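You operate a simulated robot arm through the tools that you are given. There is no shell and no other tool. Be economical: measure what you need, move in short steps, check, and stop when the job is done.

Carry out the task below with a simulated robot arm. There is one attempt and no reset: what you move stays moved.

TASK
Slide the test card along the top of the laid duvet until it stands next to the card sleeve.
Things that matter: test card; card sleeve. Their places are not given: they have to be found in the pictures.

The check looks at the end state, three seconds after you hand in, the way a careful person would. Anything else that was tipped, shoved, dropped, spilled or broken makes it a failure.

THE ROBOT
A 7-joint arm with a two-finger parallel gripper, fixed in place. Base frame: the origin is at the foot of the arm, x ahead of it, y to its left, z up; the work surface is at about z = 0. Readings come in mm, degrees, newtons and seconds.
With the tool pointing down near the work surface it reaches from about 240 to 620 mm from the base axis. Its first joint turns from -66.0 to 66.0 degrees. Payload 2.6 kg.
Tool frame: the origin (TCP) lies between the finger pads and is the grasp point; the fingertips stand 30 mm ahead of it; z points along the fingers, y is the line along which they close. The gripper opens to 94 mm. The fingers are 28 mm wide and 10 mm thick; the gripper's body (50 by 96 mm) begins 55 mm behind the TCP.
Orientation is that of the tool frame in the base frame, as a unit quaternion [x, y, z, w]. With the fingers straight down and closing along the base's y, the tool's x points along the base's -x, its y along +y and its z along -z.

THE INTERFACE
- The arm moves only by the tool apply_moves. Its argument "commands" is text: rows parted by semicolons, each of 7 numbers parted by spaces: the gripper command, from -1 (shut) to 1 (fully open), values between in proportion, then the shift along the base's x, y, z in mm, then the turn, a rotation vector about the base's x, y, z in degrees. In form: jaw x y z wx wy wz; .... A call has 1 to 8 rows; each row is the pose to reach, as a shift and turn from the pose commanded when the call began. Each row takes 0.2 s and may step no farther than 50 mm and 8.6 degrees from the row before; otherwise, or with a gripper value out of range, the whole call is refused. A pose out of reach is approached as far as the arm can. The call stops where the force on the tool passes 40 N (or 10 N more than at its start, if that is more) or the arm is blocked; 0.2 s more then pass. The fingers move at their own pace (about 72 mm/s each) and stop on an object; they squeeze with about 36 N. The grip force told is the motor's: it shows also when the fingers shut on nothing. Time passes only in rows, and 0.2 s behind the last, so rows that repeat a pose let the fingers close. It gives the time, the measured TCP pose, the force on the tool (base axes), the opening and the grip force at its end, in the units of the frame above (readings bear some noise).
- Cameras (640 x 400 px; columns grow to the right, rows downward): "scene" is fixed at [24.7, 422.1, 565.4]; the picture's right is [-0.87, -0.50, 0.00], its down [-0.28, 0.49, -0.82] and it looks along [0.41, -0.72, -0.57] (base axes); focal length 366 px, centre (320, 200). "wrist" rides on the gripper at [-37, 0, -58] in the tool frame; the picture's right is [0.00, -1.00, 0.00], its down [0.97, 0.00, -0.24] and it looks along [0.24, 0.00, 0.97] (tool axes); focal length 218 px, centre (320, 200).
- snapshot(camera): a new picture of that camera. The clock stands still meanwhile.
- locate(camera, pixels): for up to 12 pixels [column, row] of the newest picture of that camera ("zoom" is the newest enlarged one), the place [x, y, z] in the base frame of the surface seen there, good to about 2 mm. The clock stands still meanwhile.
- inspect(camera, box): a new picture of the part [left, top, right, bottom] of that camera's present view, enlarged. The clock stands still meanwhile.
- sign_off(): hands the job in; it is judged then, once.

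Keep the steps short. Do not move on a guess: measure, check each grasp and each placing, and mend mistakes. In all there are 60 turns and 22 pictures (those below and enlarged ones count). Leave the gripper open and the arm clear of the work at the hand-in unless told otherwise, and finish with a single line.

The tools are called after "Request:" as a command line: name --argument value ..., lists and objects as JSON in quotes. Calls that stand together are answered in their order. apply_moves: Moves the arm, as the interface text tells. Its arguments: {"type":"object","properties":{"commands":{"type":"string"}},"required":["commands"]} The other tools are called the same way: snapshot (camera) takes a picture; locate (camera, pixels) gives the place of the surface under pixels of a picture; inspect (camera, box) takes an enlarged picture of a part of a camera's view; sign_off () hands the job in.

At the start:

```text
time: 0.0
eef_pos: [323.7, -87.9, 215.3]
tcp_rot: [0.0, 1.0, 0.0, 0.0]
contact_force: [0.4, 0.2, 0.8]
grip_width: 93.9
gripper_force: 0.0
```

scene: 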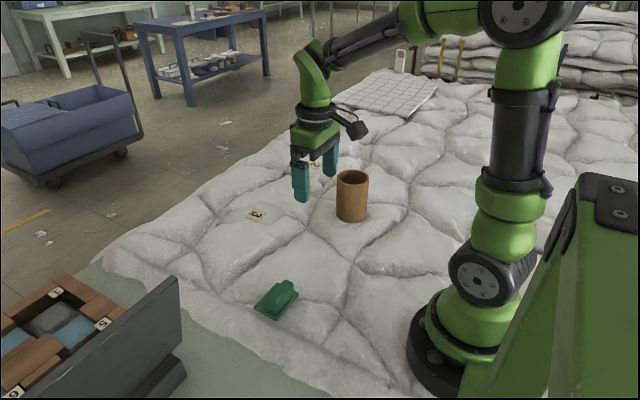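
wrist: 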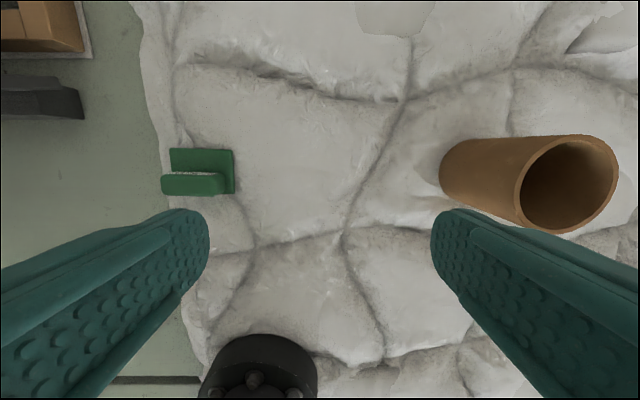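

I see a flat, marked piece near (257,214), a green item near (277,298) and a brown tube near (352,195). I'll enlarge this area to tell which is the card and which is the sleeve.

Request:
inspect --camera "scene" --box '[200, 140, 400, 330]'

Request:
inspect --camera "scene" --box '[320, 30, 480, 130]'

```text
2.11 times, centred on (300, 235) of scene
```

zoom: 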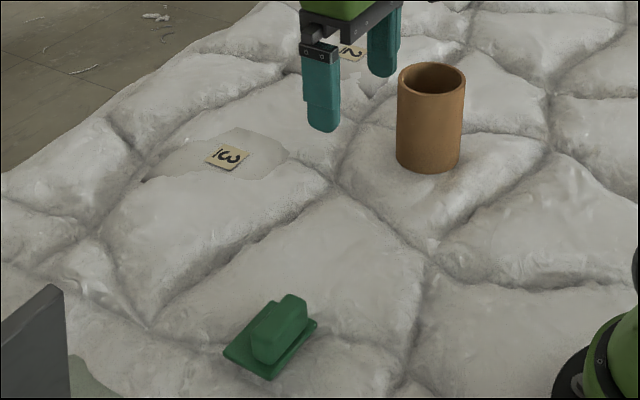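

```text
4.00 times, centred on (400, 80) of scene
```

zoom: 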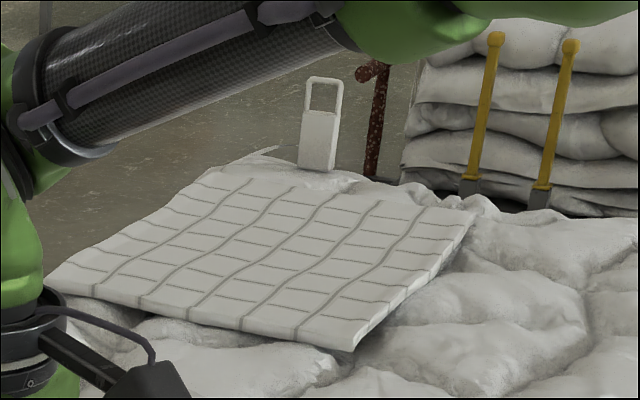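

I'll measure the candidates: the white tag with a handle, the grid mat, the green item, the labels and the tube.

Request:
locate --camera "scene" --pixels '[[257, 214], [277, 298], [284, 290], [352, 215], [352, 175], [400, 65], [390, 90], [340, 95], [408, 115], [315, 163], [270, 240], [440, 80]]'

Request:
locate --camera "zoom" --pixels '[[308, 160], [328, 165], [318, 120], [310, 80], [340, 80], [60, 285], [250, 165], [470, 215], [350, 345]]'

```text
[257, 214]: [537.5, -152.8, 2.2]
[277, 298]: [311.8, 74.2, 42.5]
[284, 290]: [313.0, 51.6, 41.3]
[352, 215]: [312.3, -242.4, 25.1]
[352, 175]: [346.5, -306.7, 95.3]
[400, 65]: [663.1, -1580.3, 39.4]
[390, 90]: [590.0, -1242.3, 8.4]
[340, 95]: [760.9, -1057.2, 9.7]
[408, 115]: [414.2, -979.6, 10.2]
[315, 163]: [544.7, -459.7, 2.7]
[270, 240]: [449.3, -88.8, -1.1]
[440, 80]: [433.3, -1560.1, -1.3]
```

```text
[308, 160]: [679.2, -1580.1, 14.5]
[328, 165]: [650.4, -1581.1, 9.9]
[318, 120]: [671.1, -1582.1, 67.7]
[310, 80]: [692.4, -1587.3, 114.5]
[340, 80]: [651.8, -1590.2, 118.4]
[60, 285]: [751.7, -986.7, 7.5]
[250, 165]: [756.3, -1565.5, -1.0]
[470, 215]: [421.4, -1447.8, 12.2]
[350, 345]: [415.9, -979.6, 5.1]
```

The white tag is about 1.6 m away, out of reach. The lower-left box and the second label under the gripper are still unclear, so I'll look closer at both.

Request:
inspect --camera "scene" --box '[0, 260, 200, 400]'

Request:
inspect --camera "scene" --box '[280, 120, 380, 190]'

Request:
inspect --camera "scene" --box '[240, 270, 310, 330]'

```text
2.86 times, centred on (100, 330) of scene
```

zoom: 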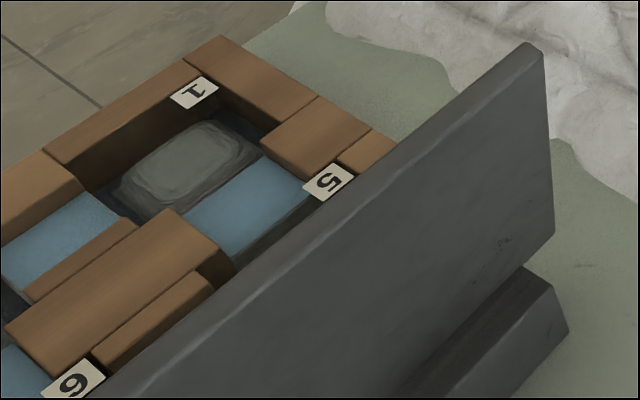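

```text
5.71 times, centred on (330, 155) of scene
```

zoom: 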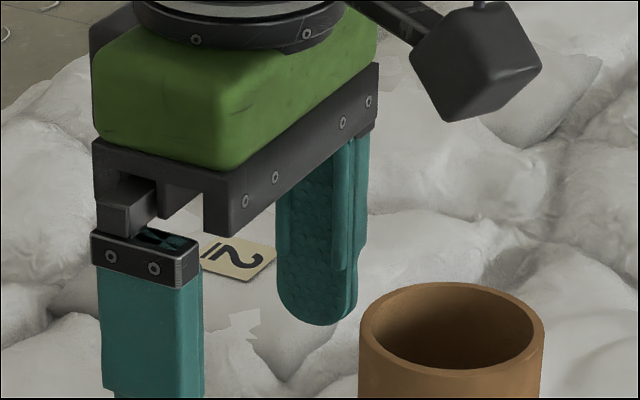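

```text
6.67 times, centred on (275, 300) of scene
```

zoom: 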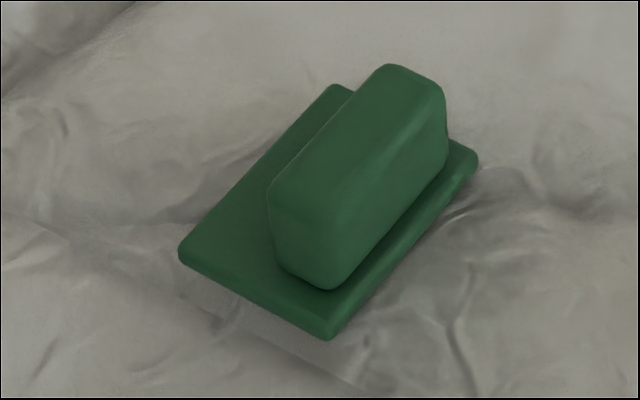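

The numbered labels are only flat background markings. The green plate with an upright grip is the likely test card, and the tube the likely sleeve. I'll measure the green piece's outline in this zoom, then the tube in the scene picture.

Request:
locate --camera "zoom" --pixels '[[190, 250], [325, 330], [470, 162], [335, 92], [285, 195], [340, 225], [432, 88], [385, 75], [150, 290], [560, 200], [300, 370], [250, 100]]'

Request:
locate --camera "scene" --pixels '[[337, 180], [352, 171], [367, 180], [352, 190], [338, 213], [352, 220], [366, 214], [352, 226], [330, 240], [300, 260], [320, 230], [375, 230]]'

Request:
locate --camera "wrist" --pixels '[[172, 150], [232, 150], [235, 192], [165, 178], [222, 178], [525, 200], [600, 180], [440, 165], [300, 150], [350, 200], [280, 220], [400, 120]]'

```text
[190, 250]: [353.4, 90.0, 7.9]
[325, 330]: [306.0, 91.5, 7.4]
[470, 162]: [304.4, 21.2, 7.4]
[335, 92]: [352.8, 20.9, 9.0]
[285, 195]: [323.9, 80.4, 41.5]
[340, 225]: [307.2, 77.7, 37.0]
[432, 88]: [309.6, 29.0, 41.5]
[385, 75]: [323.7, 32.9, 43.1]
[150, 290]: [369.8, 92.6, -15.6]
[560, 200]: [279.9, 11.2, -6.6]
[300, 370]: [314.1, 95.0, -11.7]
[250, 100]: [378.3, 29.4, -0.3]
```

```text
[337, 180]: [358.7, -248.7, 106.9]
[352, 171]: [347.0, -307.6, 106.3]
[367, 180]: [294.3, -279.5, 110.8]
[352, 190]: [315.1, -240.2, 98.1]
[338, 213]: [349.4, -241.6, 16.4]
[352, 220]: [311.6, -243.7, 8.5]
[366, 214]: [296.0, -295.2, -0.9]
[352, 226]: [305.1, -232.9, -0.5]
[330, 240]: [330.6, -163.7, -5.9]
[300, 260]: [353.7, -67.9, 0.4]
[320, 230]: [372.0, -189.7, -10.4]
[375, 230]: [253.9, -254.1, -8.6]
```

```text
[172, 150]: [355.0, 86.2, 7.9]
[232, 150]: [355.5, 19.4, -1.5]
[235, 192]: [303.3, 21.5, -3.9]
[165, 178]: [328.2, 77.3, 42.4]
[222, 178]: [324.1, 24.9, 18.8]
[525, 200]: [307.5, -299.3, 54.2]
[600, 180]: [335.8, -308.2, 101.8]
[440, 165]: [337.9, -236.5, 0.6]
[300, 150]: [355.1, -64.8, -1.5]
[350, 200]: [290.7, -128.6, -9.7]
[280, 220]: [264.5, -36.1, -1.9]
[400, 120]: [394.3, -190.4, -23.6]
```

Measured:
- **Green card:** plate x 304–354, y 20–92, top z about 8. Its grip is x 306–327, y 28–81, top z about 42.
- **Tube:** centre about (326,-275), radius about 36, height about 108.

The path along -y is free. I'll turn the gripper +90° so the fingers close along x and the camera stays on the side away from the tube, while moving above the card.

Request:
apply_moves --commands "1 -1 18 0 0 0 8.5; 1 -2 36 0 0 0 17; 1 -3 54 0 0 0 25.5; 1 -4 72 0 0 0 34; 1 -5 90 0 0 0 42.5; 1 -6 108 0 0 0 51; 1 -7 126 0 0 0 59.5; 1 -8 143 0 0 0 68"

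Request:
apply_moves --commands "1 0 0 0 0 0 7.5; 1 0 0 0 0 0 15; 1 0 0 0 0 0 22; 1 0 0 0 0 0 22"

Request:
snapshot --camera "wrist"

```text
time: 1.8
eef_pos: [315.6, 54.2, 215.7]
tcp_rot: [-0.561, 0.828, 0.0, 0.001]
contact_force: [-0.3, 0.3, -0.9]
grip_width: 94.0
gripper_force: 0.0
```

```text
time: 2.8
eef_pos: [315.8, 54.6, 216.3]
tcp_rot: [0.709, -0.705, 0.0, 0.0]
contact_force: [-0.3, -0.5, 0.4]
grip_width: 94.0
gripper_force: 0.1
```

```text
14 pictures are left
```

wrist: 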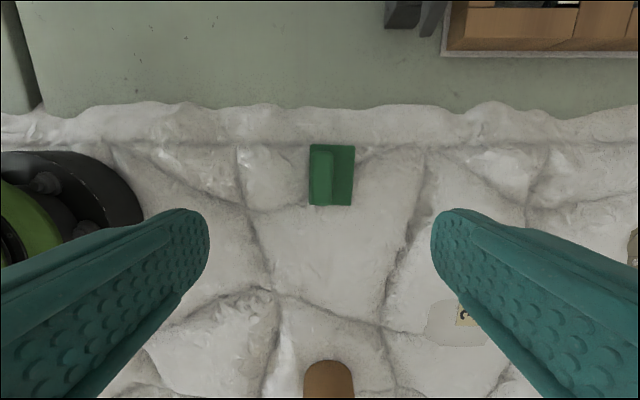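

The gripper is square above the card, and I see no other loose object. The fingers at x 269 and 363 clear the plate. Next I'll descend to TCP z about 46, which puts the tips at about 16.

Request:
apply_moves --commands "1 0 0 -45 0 0 0; 1 0 0 -90 0 0 0; 1 0 0 -130 0 0 0; 1 0 0 -155 0 0 0; 1 0 0 -170 0 0 0; 1 0 0 -170 0 0 0"

Request:
snapshot --camera "wrist"

```text
time: 4.2
eef_pos: [316.4, 55.5, 42.2]
tcp_rot: [0.708, -0.706, 0.0, 0.0]
contact_force: [-0.1, 0.2, 0.9]
grip_width: 94.0
gripper_force: 0.0
```

```text
13 pictures are left
```

wrist: 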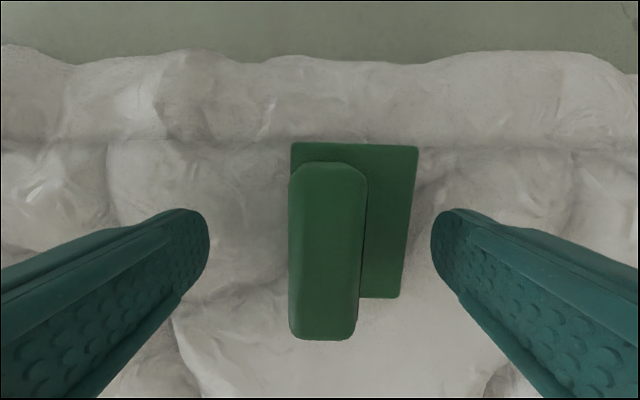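

The grip is centred between the fingers. TCP z reads 42, so I'll rise 3 mm to keep the tips off the plate, then close.

Request:
apply_moves --commands "1 0 0 3 0 0 0; 0 0 0 3 0 0 0; -0.4 0 0 3 0 0 0; -1 0 0 3 0 0 0; -1 0 0 3 0 0 0; -1 0 0 3 0 0 0"

```text
time: 5.6
eef_pos: [315.3, 54.0, 47.4]
tcp_rot: [0.709, -0.705, 0.0, -0.001]
contact_force: [-2.2, -1.6, 15.8]
grip_width: 22.9
gripper_force: 35.6
```

It's gripped at 22.9 mm, but there's a 16 N vertical force. I'll look before sliding.

Request:
inspect --camera "scene" --box '[230, 240, 330, 330]'

Request:
apply_moves --commands "-1 0 0 1 0 0 0; -1 0 0 1 0 0 0"

```text
4.44 times, centred on (280, 285) of scene
```

zoom: 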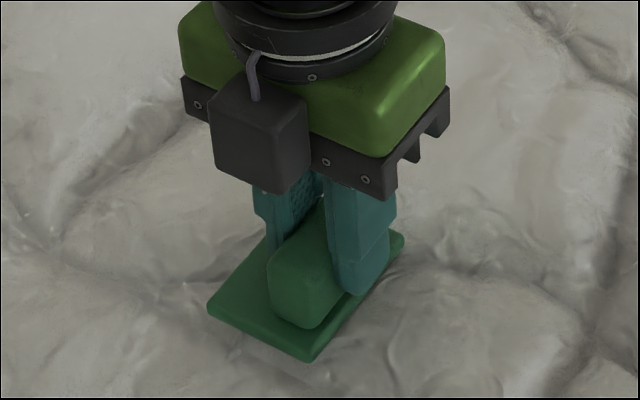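

```text
time: 6.2
eef_pos: [315.3, 54.6, 47.0]
tcp_rot: [-0.707, 0.707, 0.0, -0.001]
contact_force: [-0.2, -0.2, 0.8]
grip_width: 22.8
gripper_force: 36.5
```

The grip is good and the force is now about zero, so the card rests on the duvet. I'll slide a first short stretch along -y and check the forces.

Request:
apply_moves --commands "-1 0 -10 0 0 0 0; -1 0 -25 0 0 0 0; -1 0 -40 0 0 0 0; -1 0 -60 0 0 0 0; -1 0 -60 0 0 0 0"

```text
time: 7.4
eef_pos: [316.6, -5.7, 50.4]
tcp_rot: [0.708, -0.706, 0.0, 0.0]
contact_force: [-1.0, 0.4, 0.2]
grip_width: 22.9
gripper_force: 36.3
```

The slide is smooth. I'll go another 120 mm, then measure the gap.

Request:
apply_moves --commands "-1 0 -20 0 0 0 0; -1 0 -40 0 0 0 0; -1 0 -60 0 0 0 0; -1 0 -80 0 0 0 0; -1 0 -100 0 0 0 0; -1 0 -120 0 0 0 0; -1 0 -120 0 0 0 0"

Request:
snapshot --camera "scene"

Request:
snapshot --camera "wrist"

```text
time: 9.0
eef_pos: [313.5, -127.8, 48.8]
tcp_rot: [0.708, -0.706, 0.0, 0.0]
contact_force: [0.1, 1.3, 0.1]
grip_width: 22.8
gripper_force: 35.8
```

```text
11 pictures are left
```

scene: 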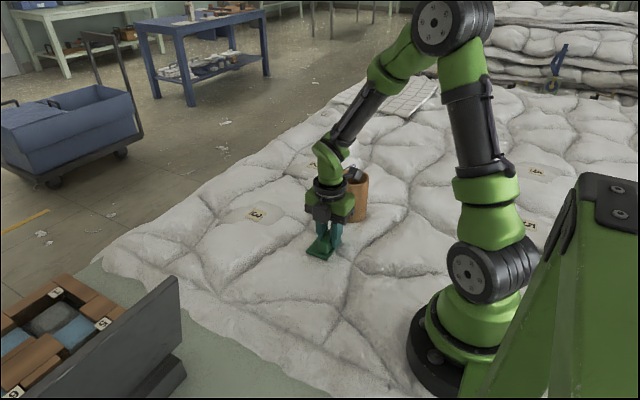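

```text
10 pictures are left
```

wrist: 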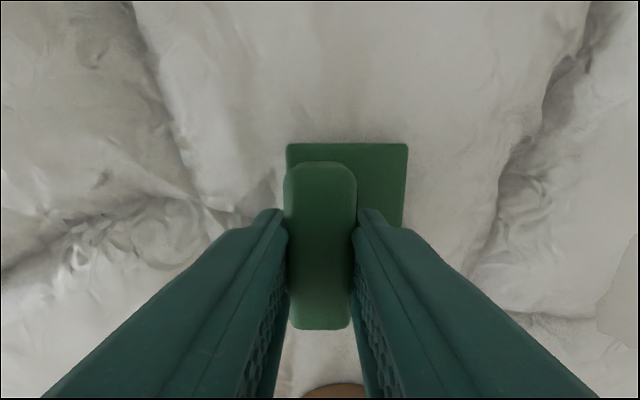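

The grip holds and the card is level. There's a black box near (355,172) between gripper and tube that I need to understand before going closer, so I'll enlarge it.

Request:
inspect --camera "scene" --box '[290, 130, 390, 270]'

Request:
locate --camera "scene" --pixels '[[355, 172], [350, 178], [360, 170], [366, 190], [366, 215], [310, 252], [327, 258], [336, 245], [366, 180], [358, 222]]'

```text
2.86 times, centred on (340, 200) of scene
```

zoom: 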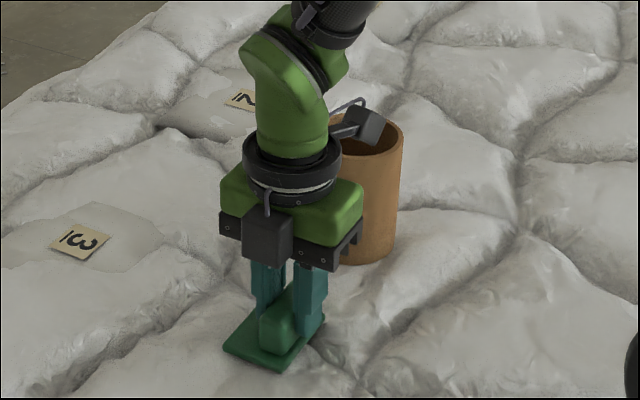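

```text
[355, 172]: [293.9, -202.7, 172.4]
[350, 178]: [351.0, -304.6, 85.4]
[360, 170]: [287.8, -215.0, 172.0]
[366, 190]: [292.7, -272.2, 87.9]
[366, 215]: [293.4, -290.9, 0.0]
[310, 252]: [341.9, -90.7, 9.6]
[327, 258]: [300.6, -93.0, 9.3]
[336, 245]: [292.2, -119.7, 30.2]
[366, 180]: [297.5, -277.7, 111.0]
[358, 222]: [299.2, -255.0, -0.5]
```

The box is a second fixture on the wrist, offset towards the tube. I'll measure its underside against the tube rim, which is at z about 110.

Request:
locate --camera "zoom" --pixels '[[368, 145], [355, 140], [376, 147], [381, 125], [358, 125], [335, 130], [372, 118], [402, 135], [372, 158], [310, 225], [350, 245]]'

```text
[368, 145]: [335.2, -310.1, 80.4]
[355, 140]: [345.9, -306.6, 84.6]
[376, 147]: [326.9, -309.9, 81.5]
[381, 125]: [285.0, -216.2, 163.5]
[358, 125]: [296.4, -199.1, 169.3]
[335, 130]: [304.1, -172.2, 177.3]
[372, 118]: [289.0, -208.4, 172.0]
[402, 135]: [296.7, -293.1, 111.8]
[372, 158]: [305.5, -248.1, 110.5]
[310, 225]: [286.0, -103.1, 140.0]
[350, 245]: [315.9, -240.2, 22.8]
```

The box's underside is well above the rim (around z 150 against 110). The plate's front edge is at y about -162 and the tube face at about -239, so 77 mm apart. I'll slide 60 mm slowly, to leave about 17 mm.

Request:
apply_moves --commands "-1 0 -12 0 0 0 0; -1 0 -24 0 0 0 0; -1 0 -36 0 0 0 0; -1 0 -46 0 0 0 0; -1 0 -54 0 0 0 0; -1 0 -60 0 0 0 0; -1 0 -60 0 0 0 0"

Request:
snapshot --camera "wrist"

Request:
inspect --camera "scene" --box '[290, 130, 390, 270]'

```text
time: 10.6
eef_pos: [315.1, -185.2, 48.7]
tcp_rot: [0.708, -0.707, 0.001, 0.0]
contact_force: [-0.6, 0.5, 0.0]
grip_width: 22.7
gripper_force: 35.6
```

```text
8 pictures are left
```

wrist: 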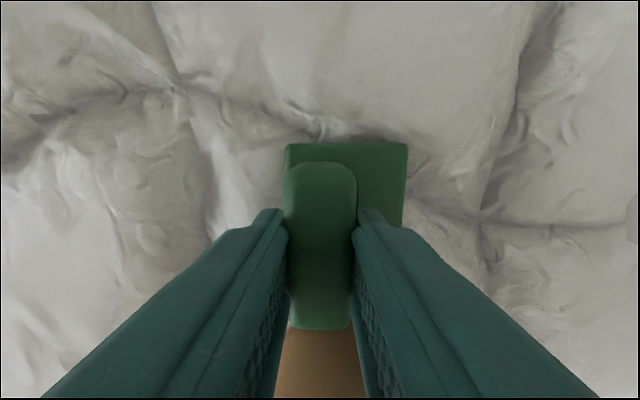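

```text
2.86 times, centred on (340, 200) of scene
```

zoom: 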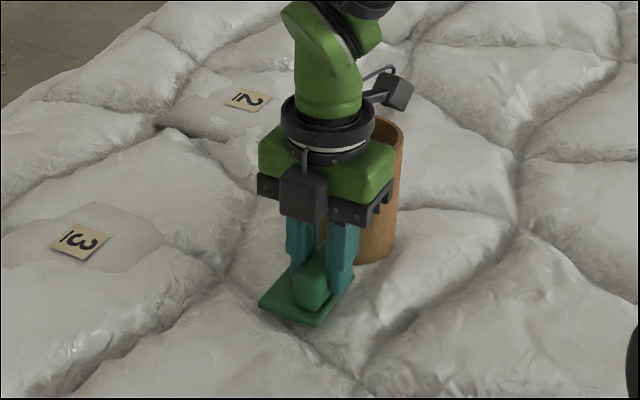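

I'll check the card's position and height, and the remaining gap.

Request:
locate --camera "zoom" --pixels '[[263, 302], [317, 320], [353, 280], [372, 255], [360, 262], [385, 262], [315, 265], [345, 287]]'

Request:
locate --camera "wrist" --pixels '[[292, 148], [402, 148], [320, 340], [320, 334], [320, 360], [320, 325], [320, 395]]'

```text
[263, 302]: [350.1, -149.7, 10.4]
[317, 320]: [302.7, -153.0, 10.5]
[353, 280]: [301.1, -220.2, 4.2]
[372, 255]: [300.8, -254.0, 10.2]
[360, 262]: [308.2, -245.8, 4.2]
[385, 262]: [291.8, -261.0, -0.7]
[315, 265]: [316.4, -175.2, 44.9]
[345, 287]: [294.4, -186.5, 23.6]
```

```text
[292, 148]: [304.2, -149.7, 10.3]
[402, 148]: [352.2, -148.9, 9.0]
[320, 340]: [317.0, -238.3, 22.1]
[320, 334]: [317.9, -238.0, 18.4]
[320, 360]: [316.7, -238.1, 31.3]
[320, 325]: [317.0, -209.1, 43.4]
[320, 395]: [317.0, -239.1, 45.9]
```

The front edge is at y about -220 and the tube at -238, an 18 mm gap. The plate may be 1–2 mm up. I'll go 8 mm closer and lower 2 mm to set it down.

Request:
apply_moves --commands "-1 0 -4 0 0 0 0; -1 0 -8 0 0 0 0; -1 0 -8 -1 0 0 0; -1 0 -8 -2 0 0 0; -1 0 -8 -2 0 0 0"

```text
time: 11.8
eef_pos: [315.4, -192.6, 47.9]
tcp_rot: [0.708, -0.706, 0.0, 0.0]
contact_force: [0.3, -0.8, -0.4]
grip_width: 22.7
gripper_force: 35.4
```

There's no contact force yet, so I'll lower in 1 mm steps.

Request:
apply_moves --commands "-1 0 0 -1 0 0 0; -1 0 0 -1 0 0 0"

```text
time: 12.4
eef_pos: [316.0, -193.8, 47.0]
tcp_rot: [-0.707, 0.708, -0.001, 0.001]
contact_force: [-5.0, 5.1, 18.1]
grip_width: 23.1
gripper_force: 36.1
```

It's down on the duvet. I'll ease up 0.5 mm, then open.

Request:
apply_moves --commands "-1 0 0 0.5 0 0 0; -0.3 0 0 0.5 0 0 0; 0.2 0 0 0.5 0 0 0; 0.6 0 0 0.5 0 0 0; 0.6 0 0 0.5 0 0 0; 0.6 0 0 0.5 0 0 0"

Request:
snapshot --camera "wrist"

```text
time: 13.8
eef_pos: [314.9, -193.1, 46.3]
tcp_rot: [0.708, -0.706, 0.0, 0.0]
contact_force: [0.7, 0.4, -0.8]
grip_width: 75.6
gripper_force: 0.1
```

```text
6 pictures are left
```

wrist: 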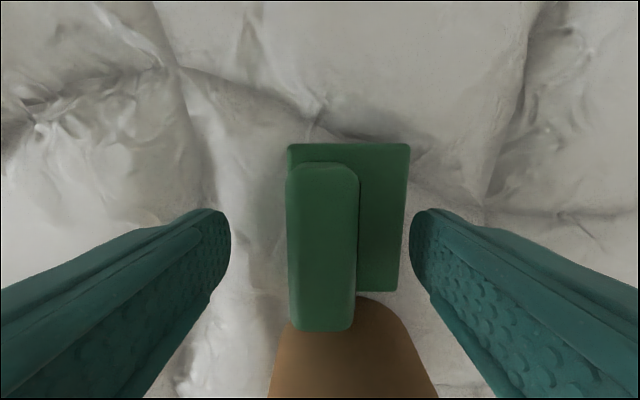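

The card is released and standing flat. I'll rise straight up, then move away along +y.

Request:
apply_moves --commands "0.6 0 0 15 0 0 0; 0.6 0 0 45 0 0 0; 0.6 0 0 90 0 0 0; 0.6 0 0 135 0 0 0; 1 0 0 180 0 0 0; 1 0 45 190 0 0 0; 1 0 90 190 0 0 0; 1 0 130 190 0 0 0"

Request:
inspect --camera "scene" --box '[290, 130, 390, 270]'

Request:
snapshot --camera "wrist"

```text
time: 15.6
eef_pos: [316.3, -65.9, 238.5]
tcp_rot: [-0.707, 0.707, 0.001, 0.001]
contact_force: [-0.2, 0.0, -1.3]
grip_width: 94.2
gripper_force: 0.2
```

```text
2.86 times, centred on (340, 200) of scene
```

zoom: 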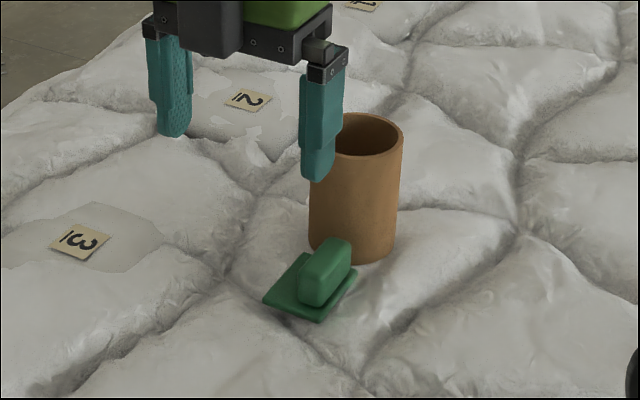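

```text
4 pictures are left
```

wrist: 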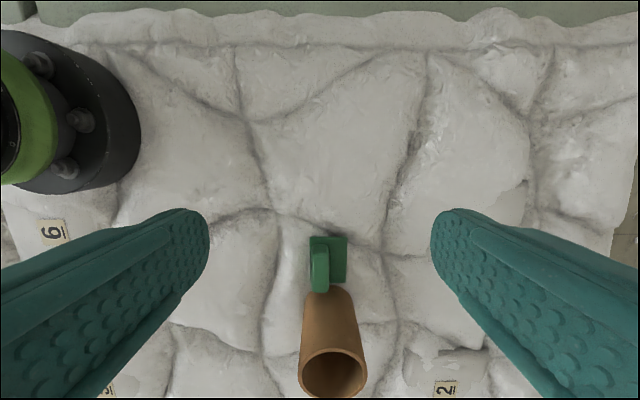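

The card stands flat about 10 mm from the tube, the tube hasn't moved, and the arm is clear with the gripper open. I'll hand in.

Request:
sign_off

```text
The job is handed in.
```

I slid the test card (taken to be the green plate with the grip) along the duvet until it stood about 10 mm from the card sleeve (taken to be the brown tube), disturbed nothing else, and handed in with the gripper open and the arm clear.
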